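You operate a simulated robot arm through the tools that you are given. There is no shell and no other tool. Be economical: measure what you need, move in short steps, check, and stop when the job is done.

You run a simulated robot arm. Do the job below in one go: nothing can be reset, and whatever is moved stays where it is left.

## Task
Park the head: run the wire back in, switch off, swing plate and pressure arm clear.
Fine: yellow button for the wire; roller pressure back to 0.

Only the result counts: the job must be done as asked and must still hold three seconds after the hand-in. Knocking over, shifting, dropping, spilling or breaking anything else fails it.

## Robot
A 6-joint arm with a two-finger parallel gripper, fixed in place. Base frame: the origin is at the foot of the arm, x ahead of it, y to its left, z up. Readings come in mm, degrees, newtons and seconds.
Its first joint turns from -66.0 to 66.0 degrees. Payload 2.7 kg.
The tool frame sits at the grasp point between the pads (the TCP): z along the fingers, y along the line on which they close. The tips reach 23 mm beyond it. Largest opening 94 mm; finger width 38, thickness 10; the body of the gripper, 54 by 96 mm, starts 39 mm behind the TCP.
Orientation is told as [roll, pitch, yaw] about the base's x, y, z axes, in that order, counted from this pose: with the fingers straight down and closing along the base's y, the tool's x points along the base's -x, its y along +y and its z along -z.

## Interface
- The arm moves only by the tool servo_tool. Its arguments are lists of equal length, an entry for each row: "linear": the shift along the base's x, y, z in units of 400 mm (1.0 is 400 mm), a list of three; "turn": the turn, a rotation vector about the base's x, y, z in units of 60 degrees (1.0 is 60 degrees), a list of three; "hand": the opening, from 0 (shut) to 1 (fully open). In form: {"linear": [[x, y, z], ...], "turn": [[rx, ry, rz], ...], "hand": [hand, ...]}. A call has 1 to 10 rows; each row is the pose to reach, as a shift and turn from the pose commanded when the call began. A call with a number of a shift or a turn outside -1 to 1 is refused whole. Each row takes 0.2 s and may step no farther than 50 mm and 8.6 degrees from the row before; otherwise, or with a gripper value out of range, the whole call is refused. Where a pose cannot be reached the arm comes as near as it can. A force on the tool above 50 N (or 10 N above the force at the start of the call, whichever is more), or a blocked arm, ends the call early, and 0.2 s more pass. The fingers move at their own pace (about 45 mm/s each) and stop on an object; they squeeze with about 30 N. The grip force told is the motor's: it shows also when the fingers shut on nothing. Time passes only in rows, and 0.2 s behind the last, so rows that repeat a pose let the fingers close. It gives the time, the measured TCP pose, the force on the tool (base axes), the opening and the grip force at its end, in the units of the frame above (readings bear some noise), and new pictures: "pictures" is both (left out), scene, wrist or none.
- Cameras (640 x 400 px; columns grow to the right, rows downward): "scene" is fixed at [85.2, -439.2, 1409.6]; the picture's right is [0.67, -0.74, 0.00], its down [-0.39, -0.35, -0.85] and it looks along [0.64, 0.57, -0.52] (base axes); focal length 219 px, centre (320, 200). "wrist" rides on the gripper at [86, 16, -75] in the tool frame; the picture's right is [-0.18, 0.98, 0.00], its down [-0.58, -0.11, -0.81] and it looks along [-0.79, -0.15, 0.59] (tool axes); focal length 243 px, centre (320, 200). There is no depth. A picture from a camera that has moved, and an enlarged one, comes with that camera's place and axes in the base frame and with its lens.
- enlarge(camera, box): a new picture of the part [left, top, right, bottom] of that camera's present view, enlarged. It takes no simulated time.
- job_done(): hands the job in; it is judged then, once.

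Work in short steps. Places have to be worked out from the pictures, the camera data and where the tool is seen: move nearer, look again, correct. Check each grasp and each placing, and mend what went wrong. You have 120 turns and 170 pictures in all, those below and enlarged ones among them. Open the gripper and draw the arm clear of the work before you hand the job in, unless the task says otherwise; then end with one line.

The tools are called by a JSON object that holds its "name" and its "arguments". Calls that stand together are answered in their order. servo_tool: Moves the arm, as the interface text tells. Its arguments: {"type":"object","properties":{"linear":{"type":"array"},"turn":{"type":"array"},"hand":{"type":"array"},"pictures":{"type":"string","enum":["both","scene","wrist","none"]}},"required":["linear","turn","hand"]} The other tools are called the same way: enlarge (camera, box) takes an enlarged picture of a part of a camera's view; job_done () hands the job in.

At the start:

```text
clock: 0.0
tcp_pos: [282.3, 77.2, 1335.2]
tool_rot: [0.0, 0.0, 0.0]
force: [-0.5, -0.3, 0.4]
gripper_width: 94.0
gripper_force: 0.1
```

scene: 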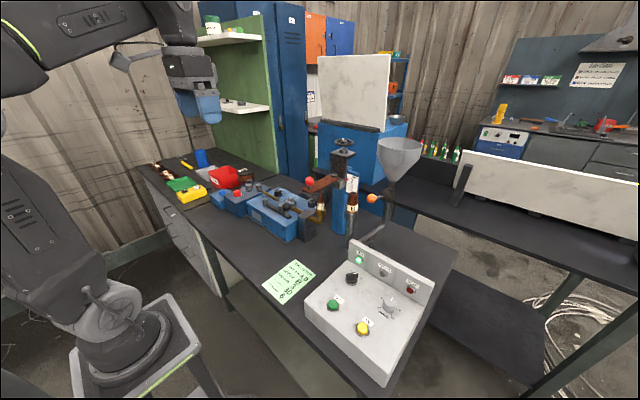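
wrist: 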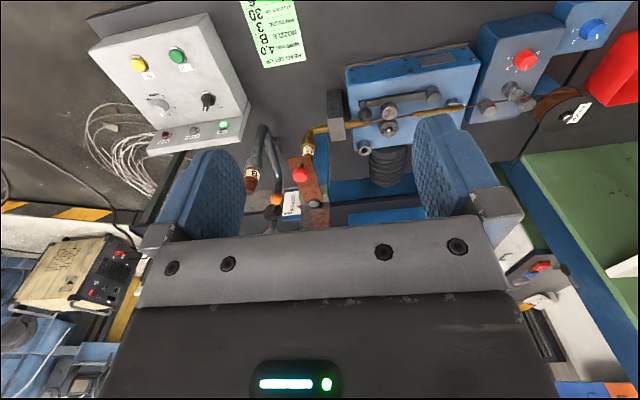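

The scene shows a control box, a wire feeder and a welding head column. I'll enlarge both pictures to read the labels.

{"name": "enlarge", "arguments": {"camera": "scene", "box": [290, 230, 450, 390]}}

{"name": "enlarge", "arguments": {"camera": "scene", "box": [200, 130, 400, 255]}}

{"name": "enlarge", "arguments": {"camera": "wrist", "box": [80, 0, 260, 160]}}

{"name": "enlarge", "arguments": {"camera": "wrist", "box": [240, 0, 640, 240]}}

```text
2.50 times, centred on (370, 310) of scene
camera zoom: at [85.2, -439.2, 1409.6], right [0.67, -0.74, 0.0], down [-0.39, -0.35, -0.85], along [0.64, 0.57, -0.52], focal length 547 px, centre (195, -75)
```

zoom: 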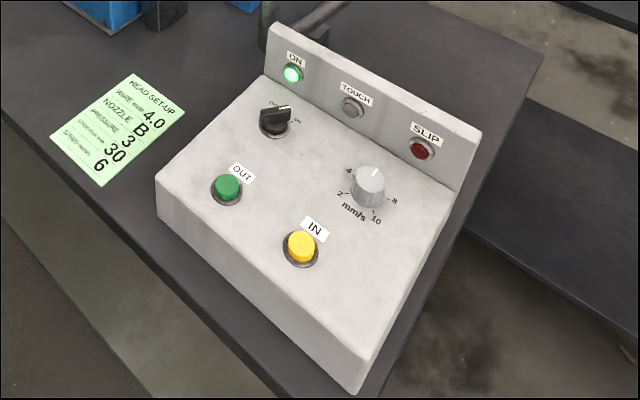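

```text
3.20 times, centred on (300, 192) of scene
camera zoom: at [85.2, -439.2, 1409.6], right [0.67, -0.74, 0.0], down [-0.39, -0.35, -0.85], along [0.64, 0.57, -0.52], focal length 700 px, centre (384, 224)
```

zoom: 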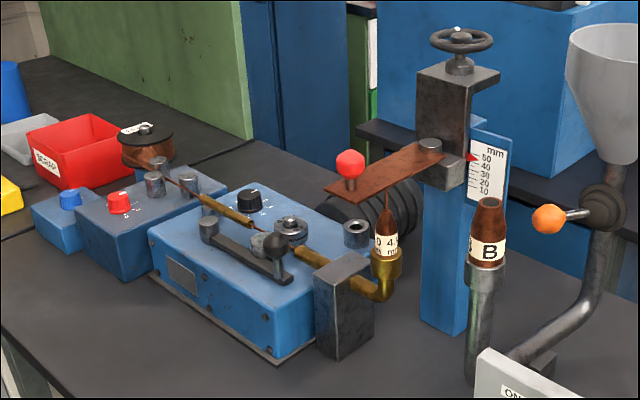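

```text
2.50 times, centred on (170, 80) of wrist
camera zoom: at [196.0, 94.6, 1409.1], right [0.18, 0.98, 0.0], down [0.58, -0.11, 0.81], along [0.79, -0.15, -0.59], focal length 606 px, centre (695, 500)
```

zoom: 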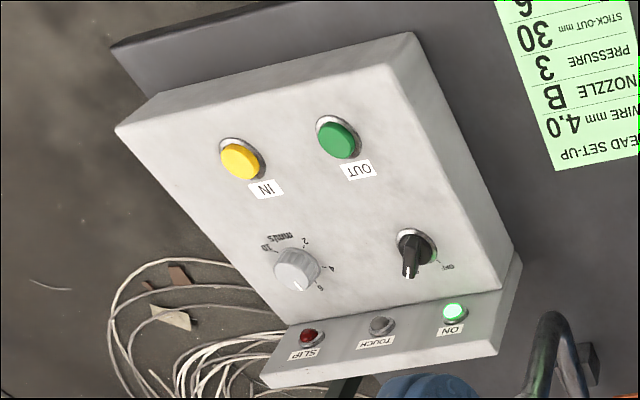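

```text
1.60 times, centred on (440, 120) of wrist
camera zoom: at [196.0, 94.6, 1409.1], right [0.18, 0.98, 0.0], down [0.58, -0.11, 0.81], along [0.79, -0.15, -0.59], focal length 388 px, centre (128, 328)
```

zoom: 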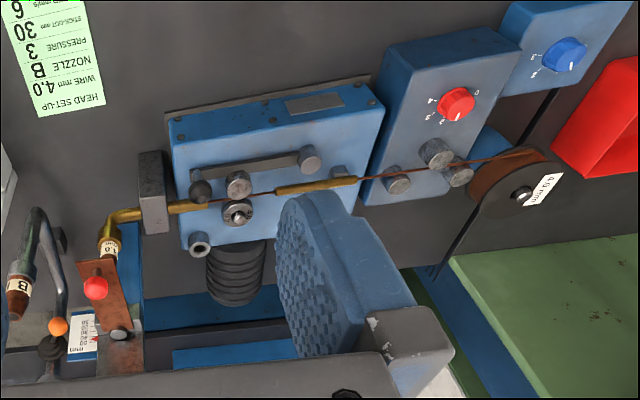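

The bench seems to lie lower than 885, and the fingers hide parts of the feeder. I'll shut the gripper and come down a little for a clearer view.

{"name": "servo_tool", "arguments": {"linear": [[0, 0, -0.1], [0, 0.02, -0.2], [0, 0.04, -0.3], [-0.03, 0.06, -0.36]], "turn": [[0, 0, 0], [0, 0, 0], [0, 0, 0], [0, 0, 0]], "hand": [0, 0, 0, 0], "pictures": "both"}}

```text
clock: 1.0
tcp_pos: [270.7, 102.1, 1188.8]
tool_rot: [0.0, 0.0, 0.0]
force: [-0.2, 0.8, 0.3]
gripper_width: 5.0
gripper_force: 0.1
camera wrist: at [183.8, 118.8, 1263.7], right [0.18, 0.98, 0.0], down [0.58, -0.11, 0.81], along [0.79, -0.15, -0.59], focal length 243 px, centre (320, 200)
```

scene: 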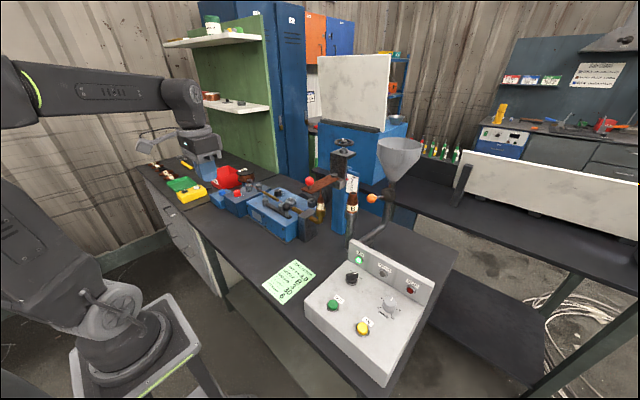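
wrist: 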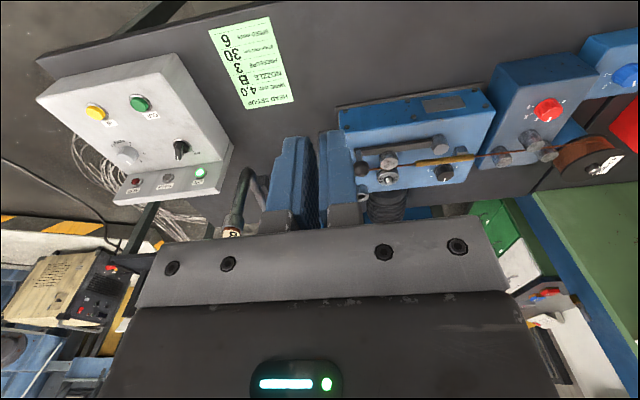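

{"name": "enlarge", "arguments": {"camera": "wrist", "box": [330, 40, 640, 230]}}

{"name": "enlarge", "arguments": {"camera": "scene", "box": [240, 165, 336, 245]}}

```text
2.06 times, centred on (485, 135) of wrist
camera zoom: at [183.8, 118.8, 1263.7], right [0.18, 0.98, 0.0], down [0.58, -0.11, 0.81], along [0.79, -0.15, -0.59], focal length 501 px, centre (-21, 334)
```

zoom: 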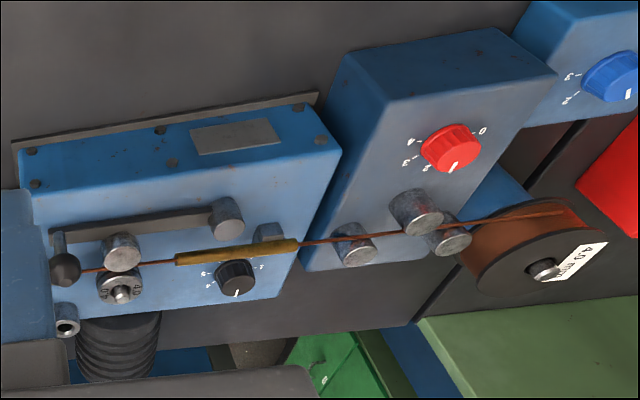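

```text
5.00 times, centred on (288, 205) of scene
camera zoom: at [85.2, -439.2, 1409.6], right [0.67, -0.74, 0.0], down [-0.39, -0.35, -0.85], along [0.64, 0.57, -0.52], focal length 1094 px, centre (480, 175)
```

zoom: 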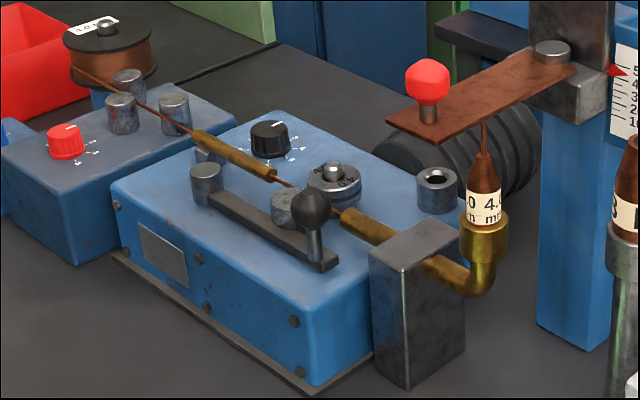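

The layout is now clear: yellow IN button at about (367, -324, 880), pressure arm pivot at about (533, 284, 908), with the black pressure knob behind it. The wire comes up from the nozzle and touches the plate. I'll go above the control box first.

{"name": "servo_tool", "arguments": {"linear": [[0.0194, -0.1006, -0.0358], [0.0389, -0.2011, -0.0717], [0.0583, -0.3017, -0.1075], [0.0778, -0.4022, -0.1433], [0.0972, -0.5028, -0.1792], [0.1167, -0.6033, -0.215], [0.1361, -0.7039, -0.2508], [0.1556, -0.8044, -0.2867], [0.175, -0.905, -0.3225]], "turn": [[0, 0, 0], [0, 0, 0], [0, 0, 0], [0, 0, 0], [0, 0, 0], [0, 0, 0], [0, 0, 0], [0, 0, 0], [0, 0, 0]], "hand": [0, 0, 0, 0, 0, 0, 0, 0, 0]}}

```text
clock: 3.0
tcp_pos: [343.2, -260.5, 1058.8]
tool_rot: [-0.1, -0.1, 0.0]
force: [0.2, -0.6, 0.6]
gripper_width: 0.0
gripper_force: 29.6
camera wrist: at [256.4, -243.7, 1134.3], right [0.18, 0.98, 0.0], down [0.58, -0.11, 0.81], along [0.79, -0.15, -0.59], focal length 243 px, centre (320, 200)
```

scene: 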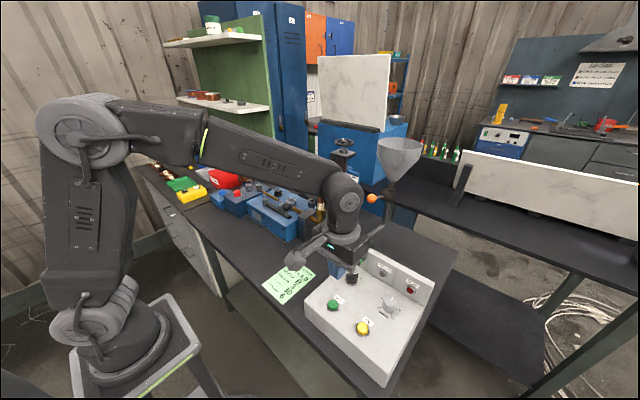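
wrist: 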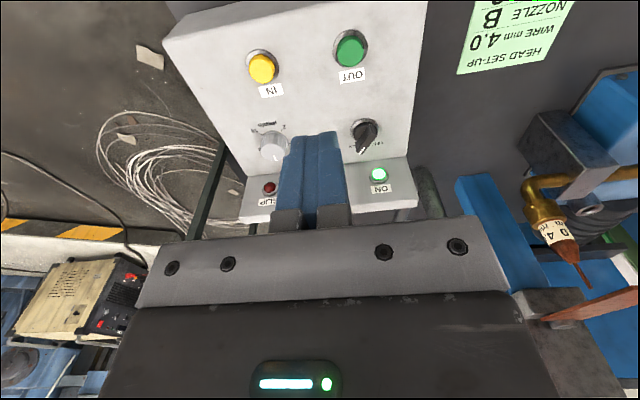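

The yellow button computes to about (365, -324, 880) from both cameras. I'll hover the closed tips about 22 mm above it.

{"name": "servo_tool", "arguments": {"linear": [[0.02, -0.08, -0.03], [0.04, -0.159, -0.1], [0.055, -0.159, -0.2], [0.055, -0.159, -0.28], [0.055, -0.159, -0.335], [0.055, -0.159, -0.335]], "turn": [[0, 0, 0], [0, 0, 0], [0, 0, 0], [0, 0, 0], [0, 0, 0], [0, 0, 0]], "hand": [0, 0, 0, 0, 0, 0]}}

{"name": "enlarge", "arguments": {"camera": "scene", "box": [290, 150, 450, 390]}}

```text
clock: 4.4
tcp_pos: [364.5, -324.6, 926.1]
tool_rot: [-0.1, -0.2, 0.0]
force: [0.1, 1.1, -1.1]
gripper_width: 0.1
gripper_force: 30.0
camera wrist: at [277.7, -308.0, 1001.1], right [0.18, 0.98, 0.0], down [0.58, -0.11, 0.81], along [0.79, -0.15, -0.59], focal length 243 px, centre (320, 200)
```

scene: 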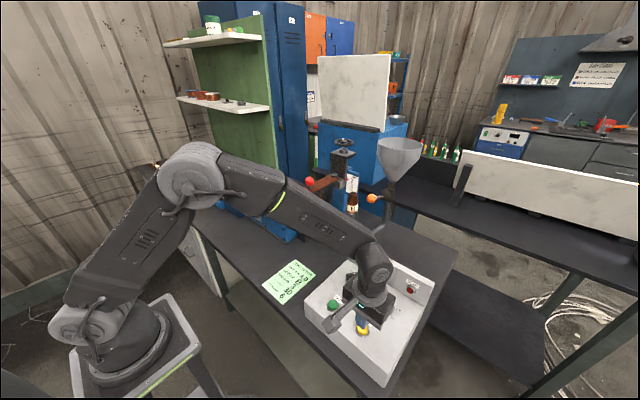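
wrist: 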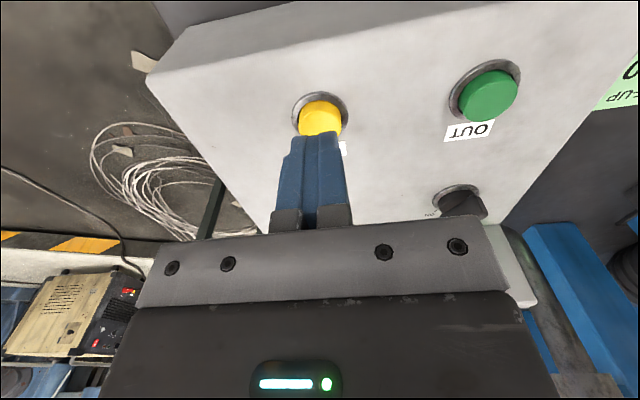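

```text
1.67 times, centred on (370, 270) of scene
camera zoom: at [85.2, -439.3, 1409.6], right [0.67, -0.74, 0.0], down [-0.39, -0.35, -0.85], along [0.64, 0.57, -0.52], focal length 365 px, centre (237, 83)
```

zoom: 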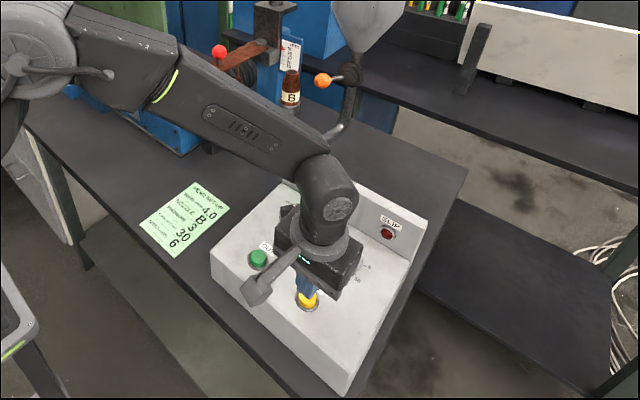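

The tips sit right over the yellow button. I'll shift 3 mm back and step down until it contacts.

{"name": "servo_tool", "arguments": {"linear": [[-0.008, 0.002, -0.025], [-0.008, 0.002, -0.045], [-0.008, 0.002, -0.0525], [-0.008, 0.002, -0.0575], [-0.008, 0.002, -0.0625]], "turn": [[0, 0, 0], [0, 0, 0], [0, 0, 0], [0, 0, 0], [0, 0, 0]], "hand": [0, 0, 0, 0, 0], "pictures": "wrist"}}

```text
clock: 5.6
tcp_pos: [358.2, -323.8, 904.2]
tool_rot: [-0.2, -0.3, 0.0]
force: [0.4, -1.8, 12.0]
gripper_width: 0.1
gripper_force: 29.8
camera wrist: at [273.7, -306.9, 978.1], right [0.18, 0.98, 0.0], down [0.58, -0.11, 0.81], along [0.8, -0.15, -0.59], focal length 243 px, centre (320, 200)
```

wrist: 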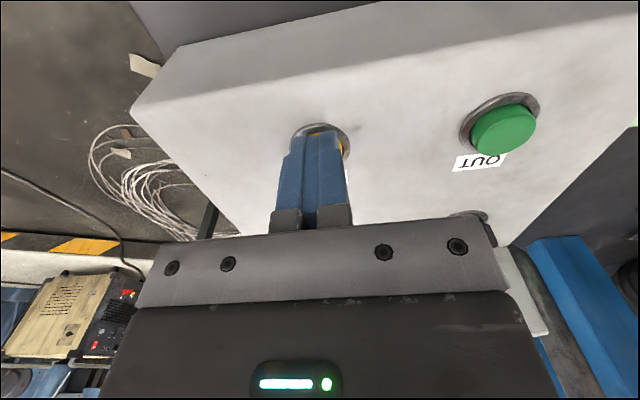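

Contact at 12 N. I'll push a little further and hold about a second.

{"name": "servo_tool", "arguments": {"linear": [[0, 0, -0.005], [0, 0, -0.01], [0, 0, -0.01], [0, 0, -0.01]], "turn": [[0, 0, 0], [0, 0, 0], [0, 0, 0], [0, 0, 0]], "hand": [0, 0, 0, 0], "pictures": "scene"}}

{"name": "enlarge", "arguments": {"camera": "scene", "box": [290, 150, 450, 390]}}

```text
clock: 6.6
tcp_pos: [361.4, -323.4, 899.9]
tool_rot: [-0.3, -0.5, -0.1]
force: [3.3, -6.4, 25.0]
gripper_width: 0.0
gripper_force: 30.4
```

scene: 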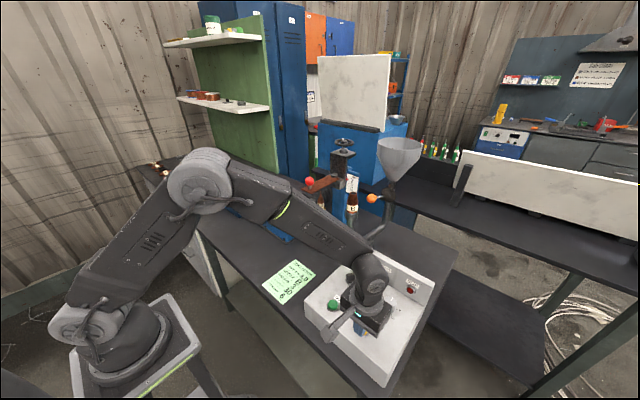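

```text
1.67 times, centred on (370, 270) of scene
camera zoom: at [84.9, -439.1, 1409.7], right [0.67, -0.74, 0.0], down [-0.39, -0.35, -0.85], along [0.64, 0.57, -0.52], focal length 365 px, centre (237, 83)
```

zoom: 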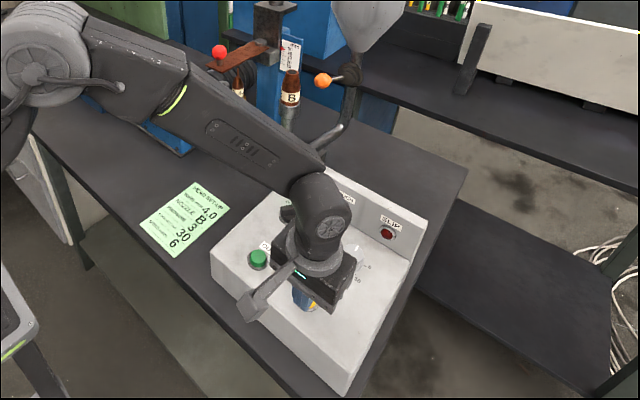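

The nozzle tip is just visible from the scene camera; I'll zoom in on it to see the wire.

{"name": "enlarge", "arguments": {"camera": "scene", "box": [300, 165, 348, 195]}}

```text
13.33 times, centred on (324, 180) of scene
camera zoom: at [84.9, -439.1, 1409.7], right [0.67, -0.74, 0.0], down [-0.39, -0.35, -0.85], along [0.64, 0.57, -0.52], focal length 2917 px, centre (267, 467)
```

zoom: 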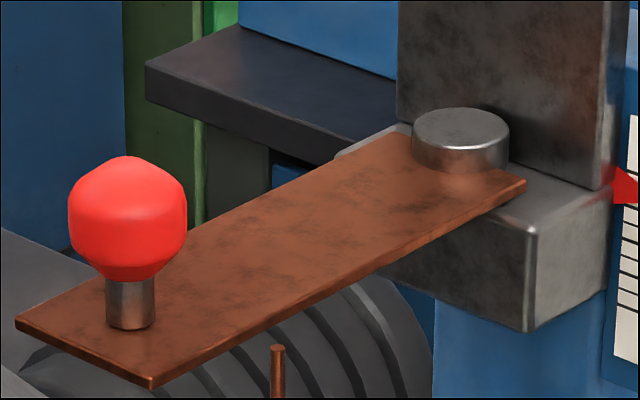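

The wire is going down. I'll hold on for another second and look again.

{"name": "servo_tool", "arguments": {"linear": [[0, 0, 0], [0, 0, 0], [0, 0, 0], [0, 0, 0], [0, 0, 0]], "turn": [[0, 0, 0], [0, 0, 0], [0, 0, 0], [0, 0, 0], [0, 0, 0]], "hand": [0, 0, 0, 0, 0], "pictures": "none"}}

{"name": "enlarge", "arguments": {"camera": "scene", "box": [300, 175, 364, 215]}}

```text
clock: 7.8
tcp_pos: [360.6, -323.8, 900.7]
tool_rot: [-0.2, -0.4, 0.1]
force: [2.6, -8.0, 25.1]
gripper_width: 0.2
gripper_force: 30.0
```

```text
10.00 times, centred on (332, 195) of scene
camera zoom: at [84.9, -439.2, 1409.7], right [0.67, -0.74, 0.0], down [-0.39, -0.35, -0.85], along [0.64, 0.57, -0.52], focal length 2188 px, centre (200, 250)
```

zoom: 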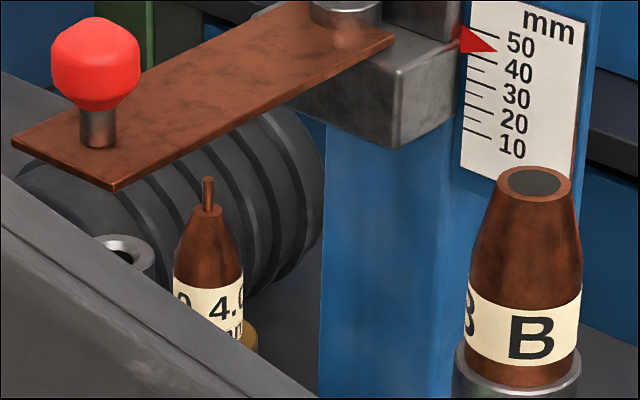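

About 15 mm of wire is still out, going in at roughly 8 mm/s. I'll hold 1.6 s more and check.

{"name": "servo_tool", "arguments": {"linear": [[0, 0, 0], [0, 0, 0], [0, 0, 0], [0, 0, 0], [0, 0, 0], [0, 0, 0], [0, 0, 0]], "turn": [[0, 0, 0], [0, 0, 0], [0, 0, 0], [0, 0, 0], [0, 0, 0], [0, 0, 0], [0, 0, 0]], "hand": [0, 0, 0, 0, 0, 0, 0], "pictures": "none"}}

{"name": "enlarge", "arguments": {"camera": "scene", "box": [304, 180, 352, 210]}}

```text
clock: 9.4
tcp_pos: [359.8, -322.6, 899.8]
tool_rot: [-0.3, -0.3, 0.0]
force: [2.0, -6.1, 25.7]
gripper_width: 0.0
gripper_force: 30.3
```

```text
13.33 times, centred on (328, 195) of scene
camera zoom: at [84.9, -439.1, 1409.7], right [0.67, -0.74, 0.0], down [-0.39, -0.35, -0.85], along [0.64, 0.57, -0.52], focal length 2917 px, centre (213, 267)
```

zoom: 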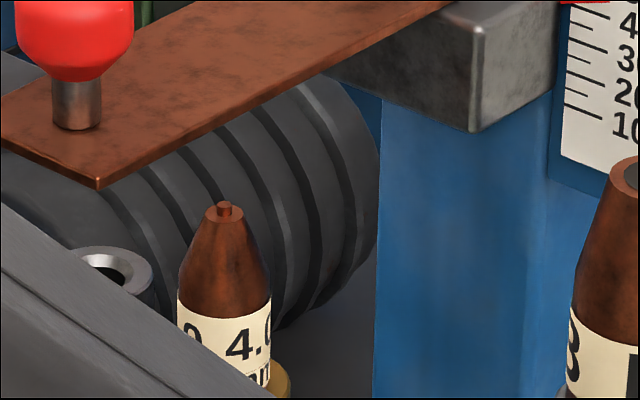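

Only about 4 mm is left. I'll hold about 0.8 s more.

{"name": "servo_tool", "arguments": {"linear": [[0, 0, 0], [0, 0, 0], [0, 0, 0]], "turn": [[0, 0, 0], [0, 0, 0], [0, 0, 0]], "hand": [0, 0, 0], "pictures": "none"}}

{"name": "enlarge", "arguments": {"camera": "scene", "box": [308, 184, 340, 204]}}

```text
clock: 10.2
tcp_pos: [360.7, -323.4, 900.4]
tool_rot: [-0.2, -0.4, -0.1]
force: [2.3, -5.3, 26.4]
gripper_width: 0.0
gripper_force: 29.4
```

```text
16.00 times, centred on (324, 194) of scene
camera zoom: at [84.9, -439.1, 1409.7], right [0.67, -0.74, 0.0], down [-0.39, -0.35, -0.85], along [0.64, 0.57, -0.52], focal length 3501 px, centre (256, 296)
```

zoom: 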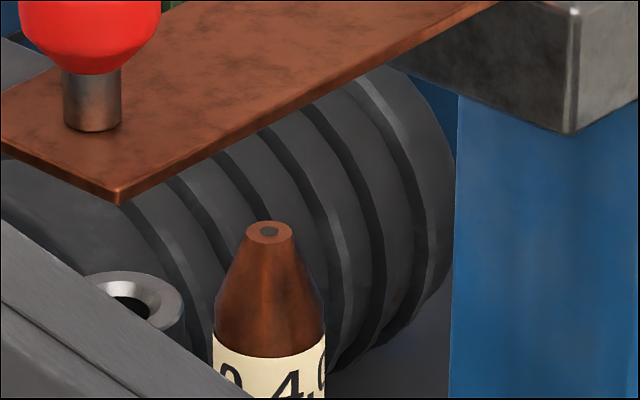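

The wire is inside the nozzle. I'll release the button and move to look at the main switch, which I put at about (460, -225, 890).

{"name": "servo_tool", "arguments": {"linear": [[0, 0, 0.02], [0, 0, 0.12], [0, 0.1, 0.2], [0.02, 0.2, 0.26], [0.05, 0.25, 0.3], [0.05, 0.25, 0.3]], "turn": [[0, 0, 0], [0, 0, 0], [0, 0, 0], [0, 0, 0], [0, 0, 0], [0, 0, 0]], "hand": [0, 0, 0, 0, 0.5, 0.5]}}

{"name": "enlarge", "arguments": {"camera": "wrist", "box": [250, 30, 490, 180]}}

```text
refused: row 3 steps farther than a row can; nothing moved
```

```text
2.67 times, centred on (370, 105) of wrist
camera zoom: at [273.4, -306.5, 974.8], right [0.18, 0.98, 0.0], down [0.58, -0.11, 0.81], along [0.8, -0.15, -0.59], focal length 647 px, centre (187, 453)
```

zoom: 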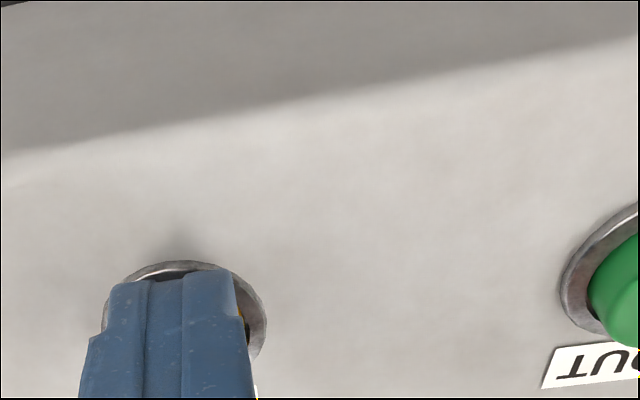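

The step was too large, so nothing moved; I'll repeat it with smaller steps.

{"name": "servo_tool", "arguments": {"linear": [[0, 0, 0.02], [0, 0, 0.12], [0, 0.08, 0.2], [0.01, 0.16, 0.26], [0.03, 0.22, 0.3], [0.05, 0.25, 0.3], [0.05, 0.25, 0.3]], "turn": [[0, 0, 0], [0, 0, 0], [0, 0, 0], [0, 0, 0], [0, 0, 0], [0, 0, 0], [0, 0, 0]], "hand": [0, 0, 0, 0, 0.5, 0.5, 0.5]}}

{"name": "enlarge", "arguments": {"camera": "wrist", "box": [250, 30, 490, 180]}}

```text
clock: 11.8
tcp_pos: [378.5, -223.1, 1017.5]
tool_rot: [0.0, -0.1, 0.0]
force: [-0.1, -0.4, 0.1]
gripper_width: 46.9
gripper_force: 0.1
camera wrist: at [291.5, -206.5, 1092.6], right [0.18, 0.98, 0.0], down [0.58, -0.11, 0.81], along [0.79, -0.15, -0.59], focal length 243 px, centre (320, 200)
```

scene: 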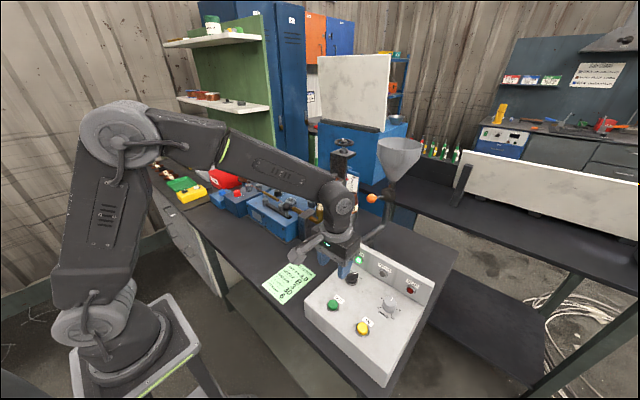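
wrist: 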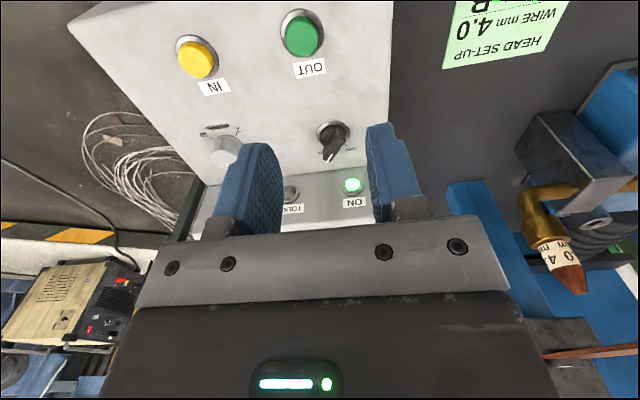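

```text
2.67 times, centred on (370, 105) of wrist
camera zoom: at [291.5, -206.5, 1092.6], right [0.18, 0.98, 0.0], down [0.58, -0.11, 0.81], along [0.79, -0.15, -0.59], focal length 647 px, centre (187, 453)
```

zoom: 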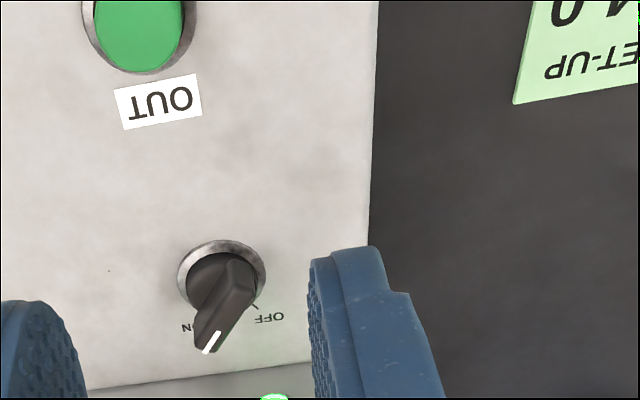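

The wire is in. The switch bar lies about -35° from x (ON), centred near (464, -224), and OFF is about 80° counter-clockwise. I'll bring the open gripper above it, aligned to the bar.

{"name": "servo_tool", "arguments": {"linear": [[0.042, 0, 0], [0.084, 0, 0], [0.126, 0, 0], [0.168, 0, 0], [0.211, 0, 0], [0.211, 0, -0.0925]], "turn": [[0, 0, -0.117], [0, 0, -0.233], [0, 0, -0.35], [0, 0, -0.467], [0, 0, -0.583], [0, 0, -0.583]], "hand": [0.5, 0.5, 0.5, 0.5, 0.5, 0.5]}}

{"name": "enlarge", "arguments": {"camera": "wrist", "box": [220, 60, 460, 240]}}

{"name": "enlarge", "arguments": {"camera": "scene", "box": [320, 220, 440, 300]}}

```text
clock: 13.2
tcp_pos: [463.6, -222.0, 981.1]
tool_rot: [0.0, -0.1, -35.1]
force: [0.3, 0.2, -0.2]
gripper_width: 47.0
gripper_force: 0.0
camera wrist: at [402.2, -158.6, 1055.5], right [0.72, 0.7, 0.0], down [0.41, -0.42, 0.81], along [0.56, -0.58, -0.59], focal length 243 px, centre (320, 200)
```

scene: 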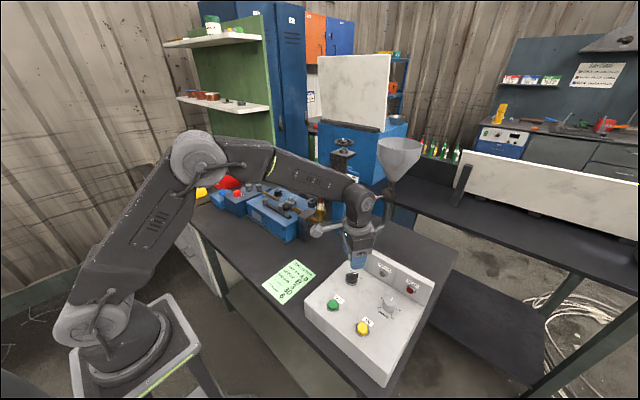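
wrist: 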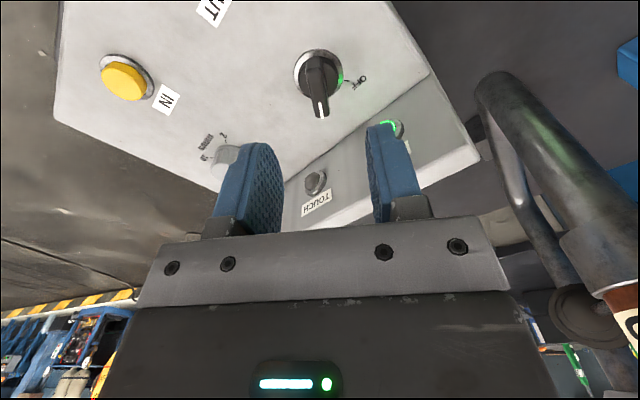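

```text
2.22 times, centred on (340, 150) of wrist
camera zoom: at [402.2, -158.6, 1055.5], right [0.72, 0.7, 0.0], down [0.41, -0.42, 0.81], along [0.56, -0.58, -0.59], focal length 539 px, centre (276, 311)
```

zoom: 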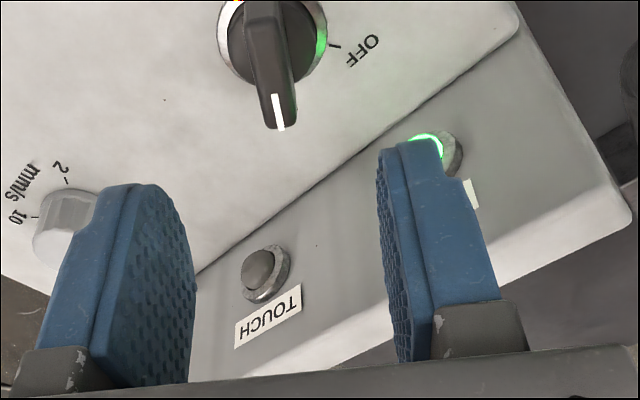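

```text
5.00 times, centred on (380, 260) of scene
camera zoom: at [85.2, -439.2, 1409.6], right [0.67, -0.74, 0.0], down [-0.39, -0.35, -0.85], along [0.64, 0.57, -0.52], focal length 1094 px, centre (20, -100)
```

zoom: 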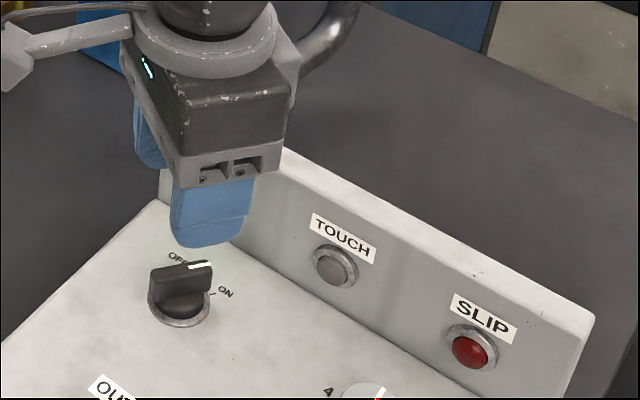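

The bar lies at -38° with its centre near (464.5, -225.5). I'll trim the yaw and go down to straddle it at TCP z≈909, with the gripper body just clear of the back panel.

{"name": "servo_tool", "arguments": {"linear": [[0.001, -0.003, -0.06], [0.001, -0.003, -0.12], [0.001, -0.003, -0.16], [0.001, -0.003, -0.178]], "turn": [[0, 0, -0.03], [0, 0, -0.05], [0, 0, -0.05], [0, 0, -0.05]], "hand": [0.5, 0.5, 0.5, 0.5]}}

{"name": "enlarge", "arguments": {"camera": "scene", "box": [320, 220, 440, 300]}}

```text
clock: 14.2
tcp_pos: [463.2, -225.4, 910.2]
tool_rot: [0.0, -0.1, -38.0]
force: [-0.3, 0.1, -0.1]
gripper_width: 46.9
gripper_force: 0.1
camera wrist: at [405.1, -157.7, 984.7], right [0.75, 0.66, 0.0], down [0.39, -0.44, 0.81], along [0.53, -0.61, -0.59], focal length 243 px, centre (320, 200)
```

scene: 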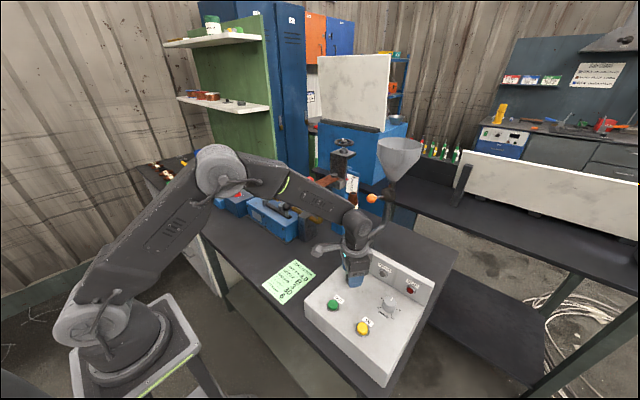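
wrist: 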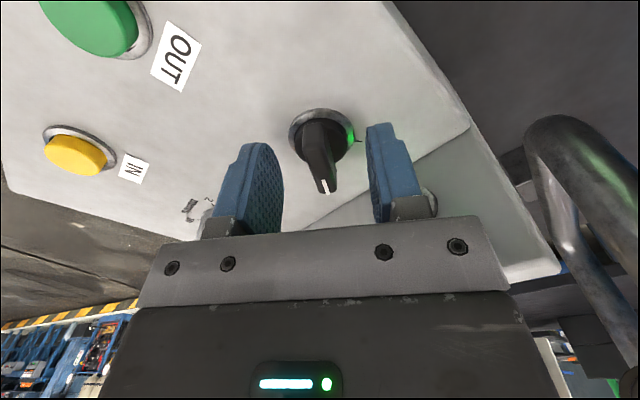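

```text
5.00 times, centred on (380, 260) of scene
camera zoom: at [85.2, -439.2, 1409.6], right [0.67, -0.74, 0.0], down [-0.39, -0.35, -0.85], along [0.64, 0.57, -0.52], focal length 1094 px, centre (20, -100)
```

zoom: 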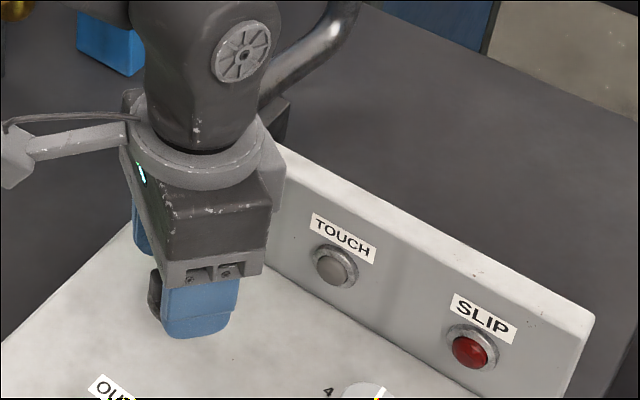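

The bar is between the fingers. I'll close the grip.

{"name": "servo_tool", "arguments": {"linear": [[0, 0, -0.005], [0, 0, -0.005], [0, 0, -0.005], [0, 0, -0.005], [0, 0, -0.005]], "turn": [[0, 0, 0], [0, 0, 0], [0, 0, 0], [0, 0, 0], [0, 0, 0]], "hand": [0.3, 0, 0, 0, 0], "pictures": "wrist"}}

```text
clock: 15.4
tcp_pos: [463.5, -224.2, 908.7]
tool_rot: [-0.1, -0.1, -38.0]
force: [-3.6, -1.5, 3.7]
gripper_width: 28.4
gripper_force: 44.6
camera wrist: at [405.5, -157.5, 983.3], right [0.75, 0.66, 0.0], down [0.39, -0.44, 0.81], along [0.53, -0.61, -0.59], focal length 243 px, centre (320, 200)
```

wrist: 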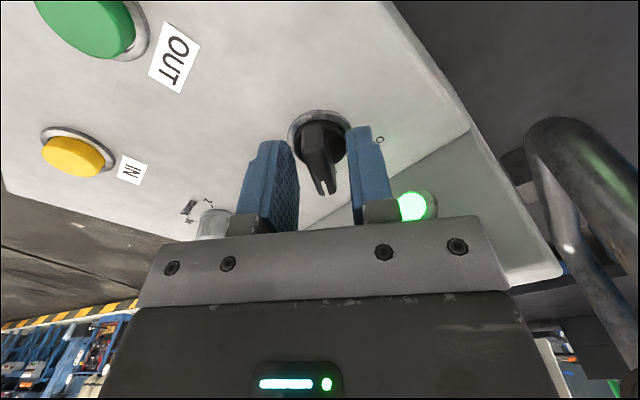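

A width of 28 mm means I'm gripping the round hub rather than the bar. I'll open, rise 8 mm and close on the bar.

{"name": "servo_tool", "arguments": {"linear": [[0, 0, 0], [0, 0, 0.01], [0, 0, 0.021], [0, 0, 0.021], [0, 0, 0.021], [0, 0, 0.021], [0, 0, 0.021]], "turn": [[0, 0, 0], [0, 0, 0], [0, 0, 0], [0, 0, 0], [0, 0, 0], [0, 0, 0], [0, 0, 0]], "hand": [0.45, 0.45, 0.45, 0, 0, 0, 0], "pictures": "wrist"}}

```text
clock: 17.0
tcp_pos: [464.0, -226.6, 917.1]
tool_rot: [-0.1, -0.1, -37.8]
force: [0.8, 0.0, 0.5]
gripper_width: 11.4
gripper_force: 44.9
camera wrist: at [405.6, -158.0, 991.5], right [0.75, 0.66, 0.0], down [0.39, -0.44, 0.81], along [0.54, -0.6, -0.59], focal length 243 px, centre (320, 200)
```

wrist: 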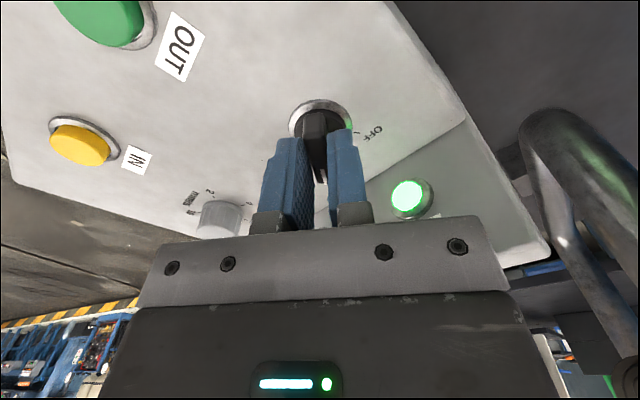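

The bar is gripped at 11.4 mm. Now I'll turn it counter-clockwise towards OFF, 50° first.

{"name": "servo_tool", "arguments": {"linear": [[0, 0, 0], [0, 0, 0], [0, 0, 0], [0, 0, 0], [0, 0, 0], [0, 0, 0], [0, 0, 0]], "turn": [[0, 0, 0.12], [0, 0, 0.24], [0, 0, 0.36], [0, 0, 0.48], [0, 0, 0.6], [0, 0, 0.72], [0, 0, 0.84]], "hand": [0, 0, 0, 0, 0, 0, 0]}}

{"name": "enlarge", "arguments": {"camera": "scene", "box": [320, 220, 440, 300]}}

```text
clock: 18.6
tcp_pos: [464.0, -225.5, 916.7]
tool_rot: [-0.1, -0.1, 12.6]
force: [-1.5, -6.6, -0.5]
gripper_width: 10.9
gripper_force: 45.1
camera wrist: at [375.8, -227.5, 991.5], right [-0.03, 1.0, 0.0], down [0.59, 0.02, 0.81], along [0.81, 0.03, -0.59], focal length 243 px, centre (320, 200)
```

scene: 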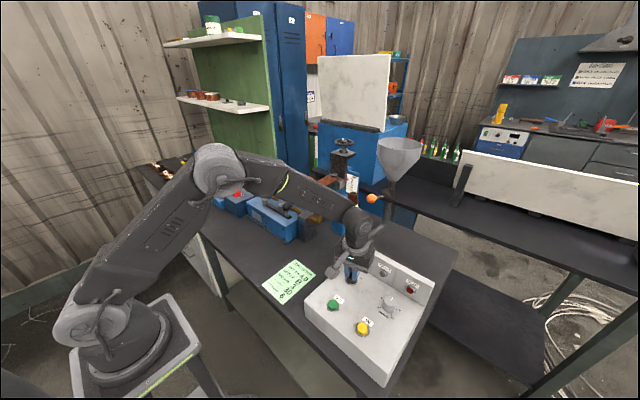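
wrist: 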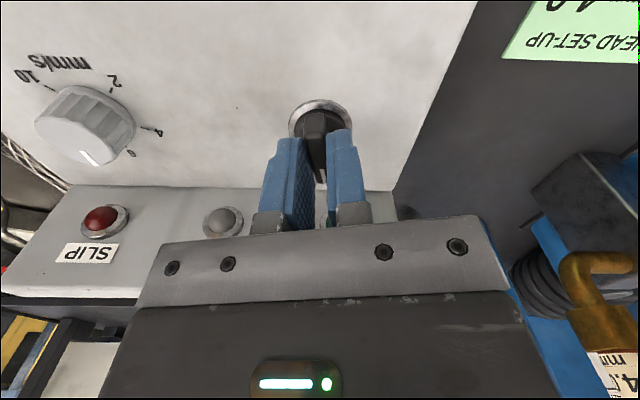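

```text
5.00 times, centred on (380, 260) of scene
camera zoom: at [85.1, -439.4, 1409.6], right [0.67, -0.74, 0.0], down [-0.39, -0.35, -0.85], along [0.64, 0.57, -0.52], focal length 1094 px, centre (20, -100)
```

zoom: 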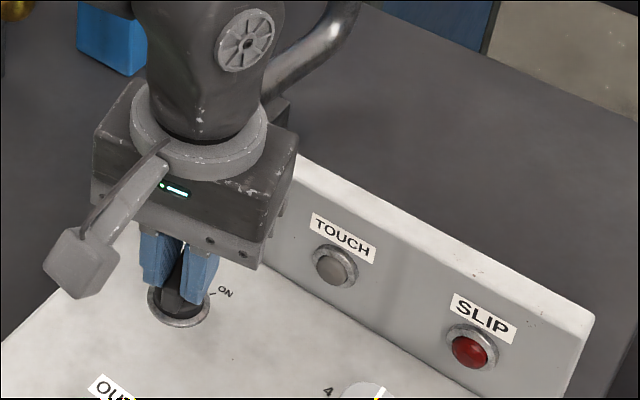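

The bar turns with the gripper. I'll go on another 28° to about +40°.

{"name": "servo_tool", "arguments": {"linear": [[0, 0, 0], [0, 0, 0], [0, 0, 0], [0, 0, 0]], "turn": [[0, 0, 0.12], [0, 0, 0.24], [0, 0, 0.36], [0, 0, 0.46]], "hand": [0, 0, 0, 0]}}

{"name": "enlarge", "arguments": {"camera": "wrist", "box": [200, 60, 440, 210]}}

```text
clock: 19.6
tcp_pos: [464.5, -225.5, 918.2]
tool_rot: [-0.1, -0.2, 39.8]
force: [0.4, -12.0, 0.7]
gripper_width: 12.7
gripper_force: 45.4
camera wrist: at [387.3, -267.7, 991.5], right [-0.49, 0.87, 0.0], down [0.51, 0.29, 0.81], along [0.71, 0.39, -0.59], focal length 243 px, centre (320, 200)
```

scene: 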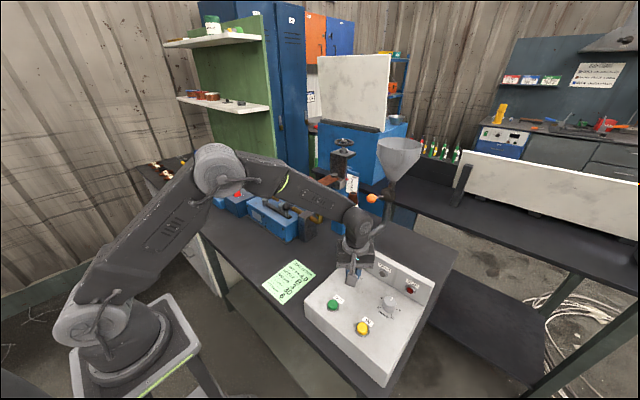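
wrist: 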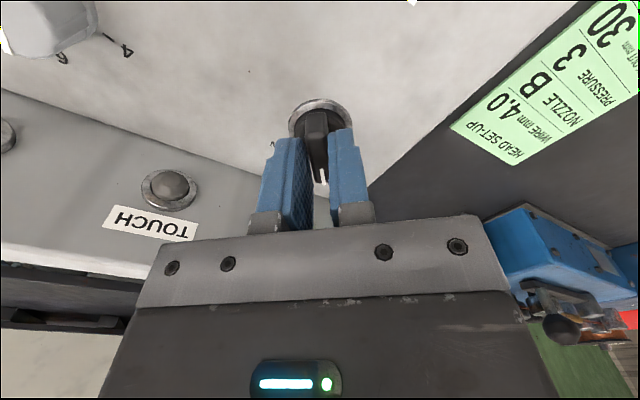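

```text
2.67 times, centred on (320, 135) of wrist
camera zoom: at [387.3, -267.7, 991.5], right [-0.49, 0.87, 0.0], down [0.51, 0.29, 0.81], along [0.71, 0.39, -0.59], focal length 647 px, centre (320, 373)
```

zoom: 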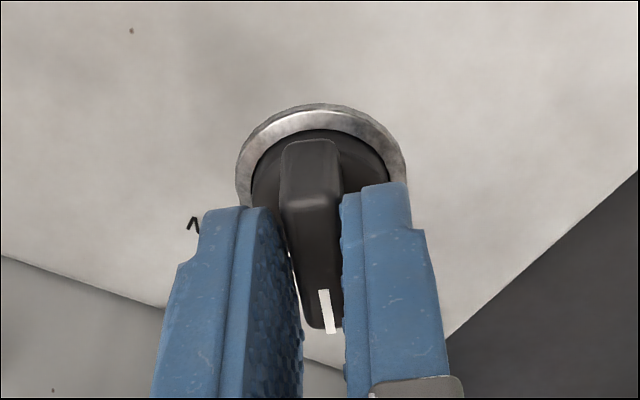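

The bar lags slightly in the fingers, which suggests its end stop. I'll open, rise and check the lamp and pointer.

{"name": "servo_tool", "arguments": {"linear": [[0, 0, 0], [0, 0, 0], [0, 0, 0.1], [-0.05, 0, 0.2], [-0.15, 0, 0.25], [-0.2, 0, 0.28]], "turn": [[0, 0, 0], [0, 0, 0], [0, 0, 0], [0, 0, -0.14], [0, 0, -0.28], [0, 0, -0.42]], "hand": [0.5, 0.5, 0.5, 0.5, 0.5, 0.5]}}

{"name": "enlarge", "arguments": {"camera": "wrist", "box": [200, 30, 440, 210]}}

{"name": "enlarge", "arguments": {"camera": "scene", "box": [320, 220, 440, 300]}}

```text
clock: 21.0
tcp_pos: [384.3, -224.0, 1028.7]
tool_rot: [0.0, -0.1, 14.8]
force: [0.2, -0.2, 0.8]
gripper_width: 47.2
gripper_force: 0.2
camera wrist: at [296.2, -229.7, 1103.1], right [-0.07, 1.0, 0.0], down [0.59, 0.04, 0.81], along [0.81, 0.06, -0.59], focal length 243 px, centre (320, 200)
```

scene: 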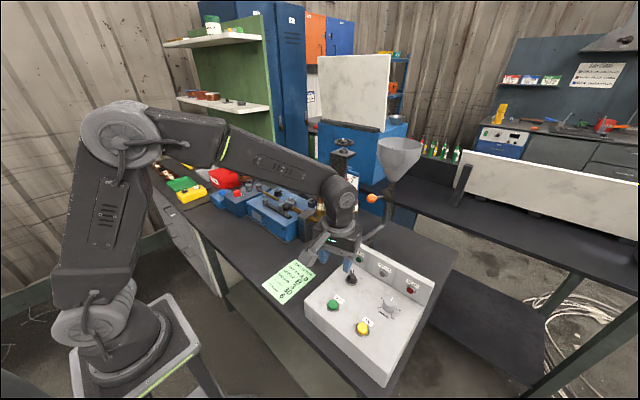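
wrist: 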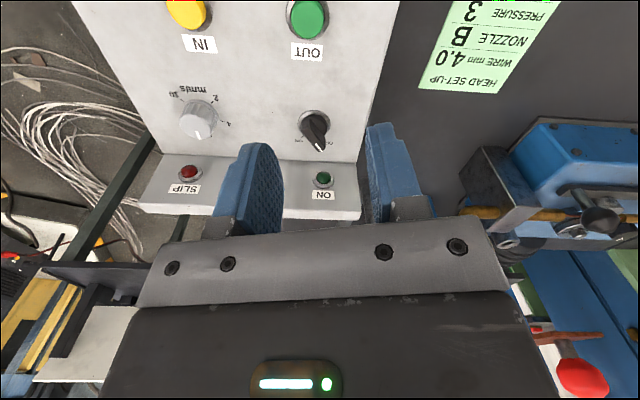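

```text
2.22 times, centred on (320, 120) of wrist
camera zoom: at [296.2, -229.7, 1103.1], right [-0.07, 1.0, 0.0], down [0.59, 0.04, 0.81], along [0.81, 0.06, -0.59], focal length 539 px, centre (320, 378)
```

zoom: 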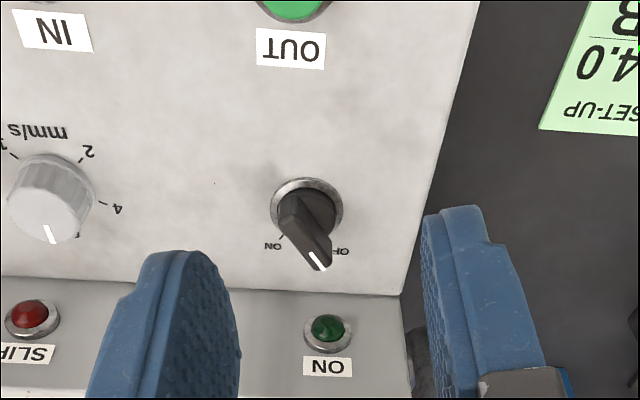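

```text
5.00 times, centred on (380, 260) of scene
camera zoom: at [85.2, -439.2, 1409.6], right [0.67, -0.74, 0.0], down [-0.39, -0.35, -0.85], along [0.64, 0.57, -0.52], focal length 1094 px, centre (20, -100)
```

zoom: 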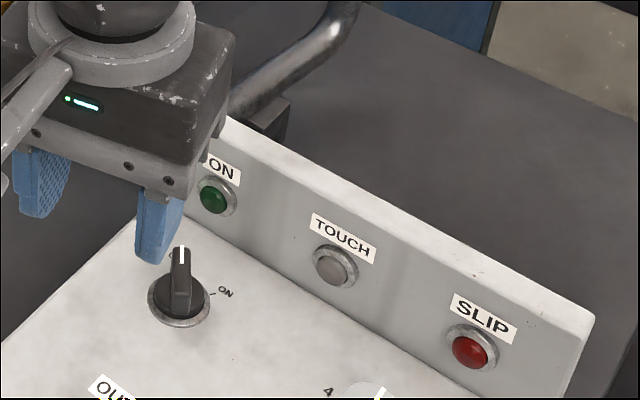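

The ON lamp is out and the pointer is at OFF. Next the plate: I put its red ball at (520, -7, 1105) and its pivot at (646, -7). I'll go above the ball to look.

{"name": "servo_tool", "arguments": {"linear": [[0.0, 0.03, 0.1], [0.02, 0.1, 0.19], [0.06, 0.19, 0.26], [0.1, 0.28, 0.32], [0.14, 0.37, 0.38], [0.19, 0.46, 0.42], [0.24, 0.53, 0.43], [0.27, 0.545, 0.43], [0.27, 0.545, 0.43]], "turn": [[0, 0, 0], [0, 0, 0], [0, 0, -0.06], [0, 0, -0.12], [0, 0, -0.18], [0, 0, -0.25], [0, 0, -0.25], [0, 0, -0.25], [0, 0, -0.25]], "hand": [0.5, 0.5, 0.5, 0.5, 0.6, 0.6, 0.6, 0.6, 0.6]}}

{"name": "enlarge", "arguments": {"camera": "scene", "box": [260, 130, 400, 230]}}

```text
clock: 23.0
tcp_pos: [492.4, -7.6, 1201.0]
tool_rot: [0.0, -0.1, -0.2]
force: [0.0, -0.4, -0.5]
gripper_width: 56.4
gripper_force: 0.0
camera wrist: at [406.5, 11.0, 1274.7], right [0.19, 0.98, 0.0], down [0.58, -0.11, 0.81], along [0.79, -0.15, -0.59], focal length 243 px, centre (320, 200)
```

scene: 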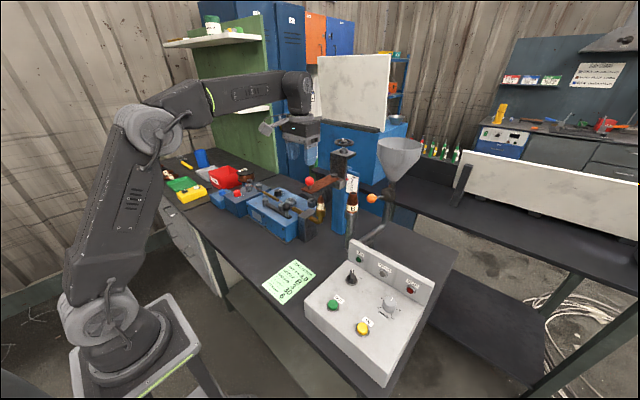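
wrist: 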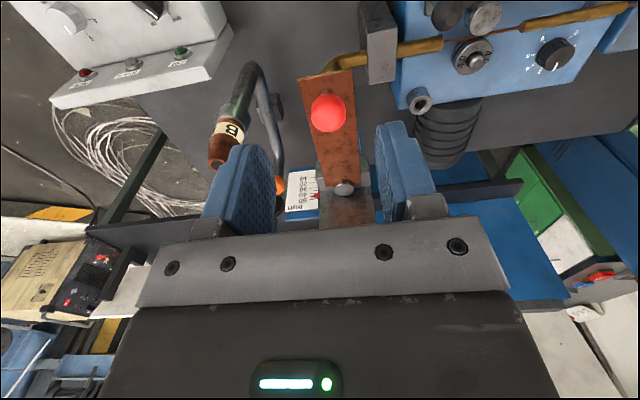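

```text
4.00 times, centred on (330, 180) of scene
camera zoom: at [85.2, -439.2, 1409.6], right [0.67, -0.74, 0.0], down [-0.39, -0.35, -0.85], along [0.64, 0.57, -0.52], focal length 875 px, centre (280, 280)
```

zoom: 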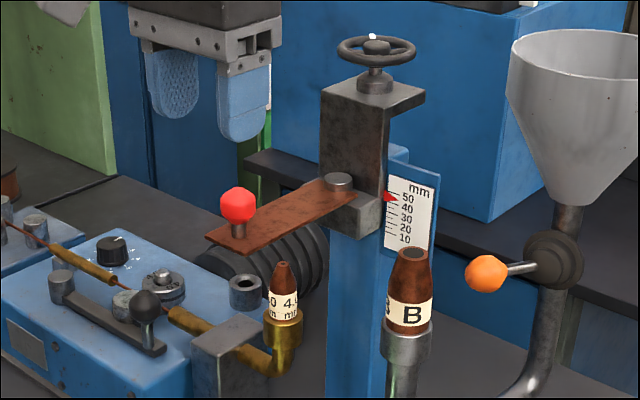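

The ball is confirmed at (519, -4). I'll lower the open fingers to straddle it, keeping the tips above the plate.

{"name": "servo_tool", "arguments": {"linear": [[0.035, 0.004, 0], [0.07, 0.008, -0.06], [0.07, 0.008, -0.14], [0.07, 0.008, -0.19], [0.07, 0.008, -0.215]], "turn": [[0, 0, 0], [0, 0, 0], [0, 0, 0], [0, 0, 0], [0, 0, 0]], "hand": [0.6, 0.6, 0.6, 0.6, 0.6]}}

{"name": "enlarge", "arguments": {"camera": "scene", "box": [260, 130, 400, 230]}}

```text
clock: 24.2
tcp_pos: [521.8, -2.6, 1113.9]
tool_rot: [0.0, -0.1, -0.3]
force: [-0.1, -0.1, 0.0]
gripper_width: 56.7
gripper_force: 0.0
camera wrist: at [434.5, 14.1, 1189.4], right [0.19, 0.98, 0.0], down [0.58, -0.11, 0.81], along [0.79, -0.15, -0.59], focal length 243 px, centre (320, 200)
```

scene: 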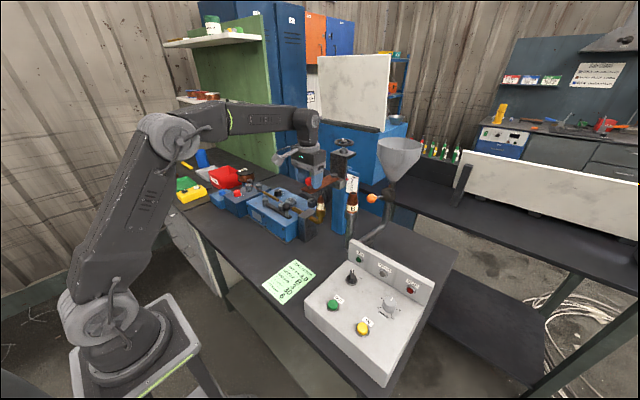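
wrist: 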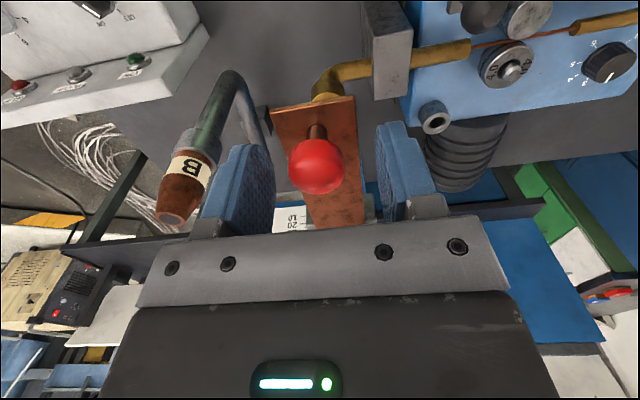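

```text
4.00 times, centred on (330, 180) of scene
camera zoom: at [85.2, -439.2, 1409.6], right [0.67, -0.74, 0.0], down [-0.39, -0.35, -0.85], along [0.64, 0.57, -0.52], focal length 875 px, centre (280, 280)
```

zoom: 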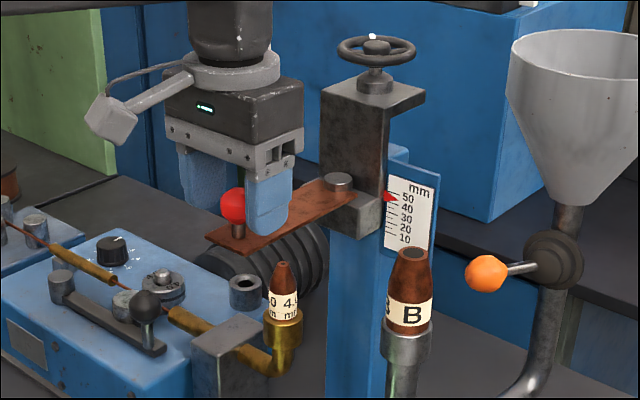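

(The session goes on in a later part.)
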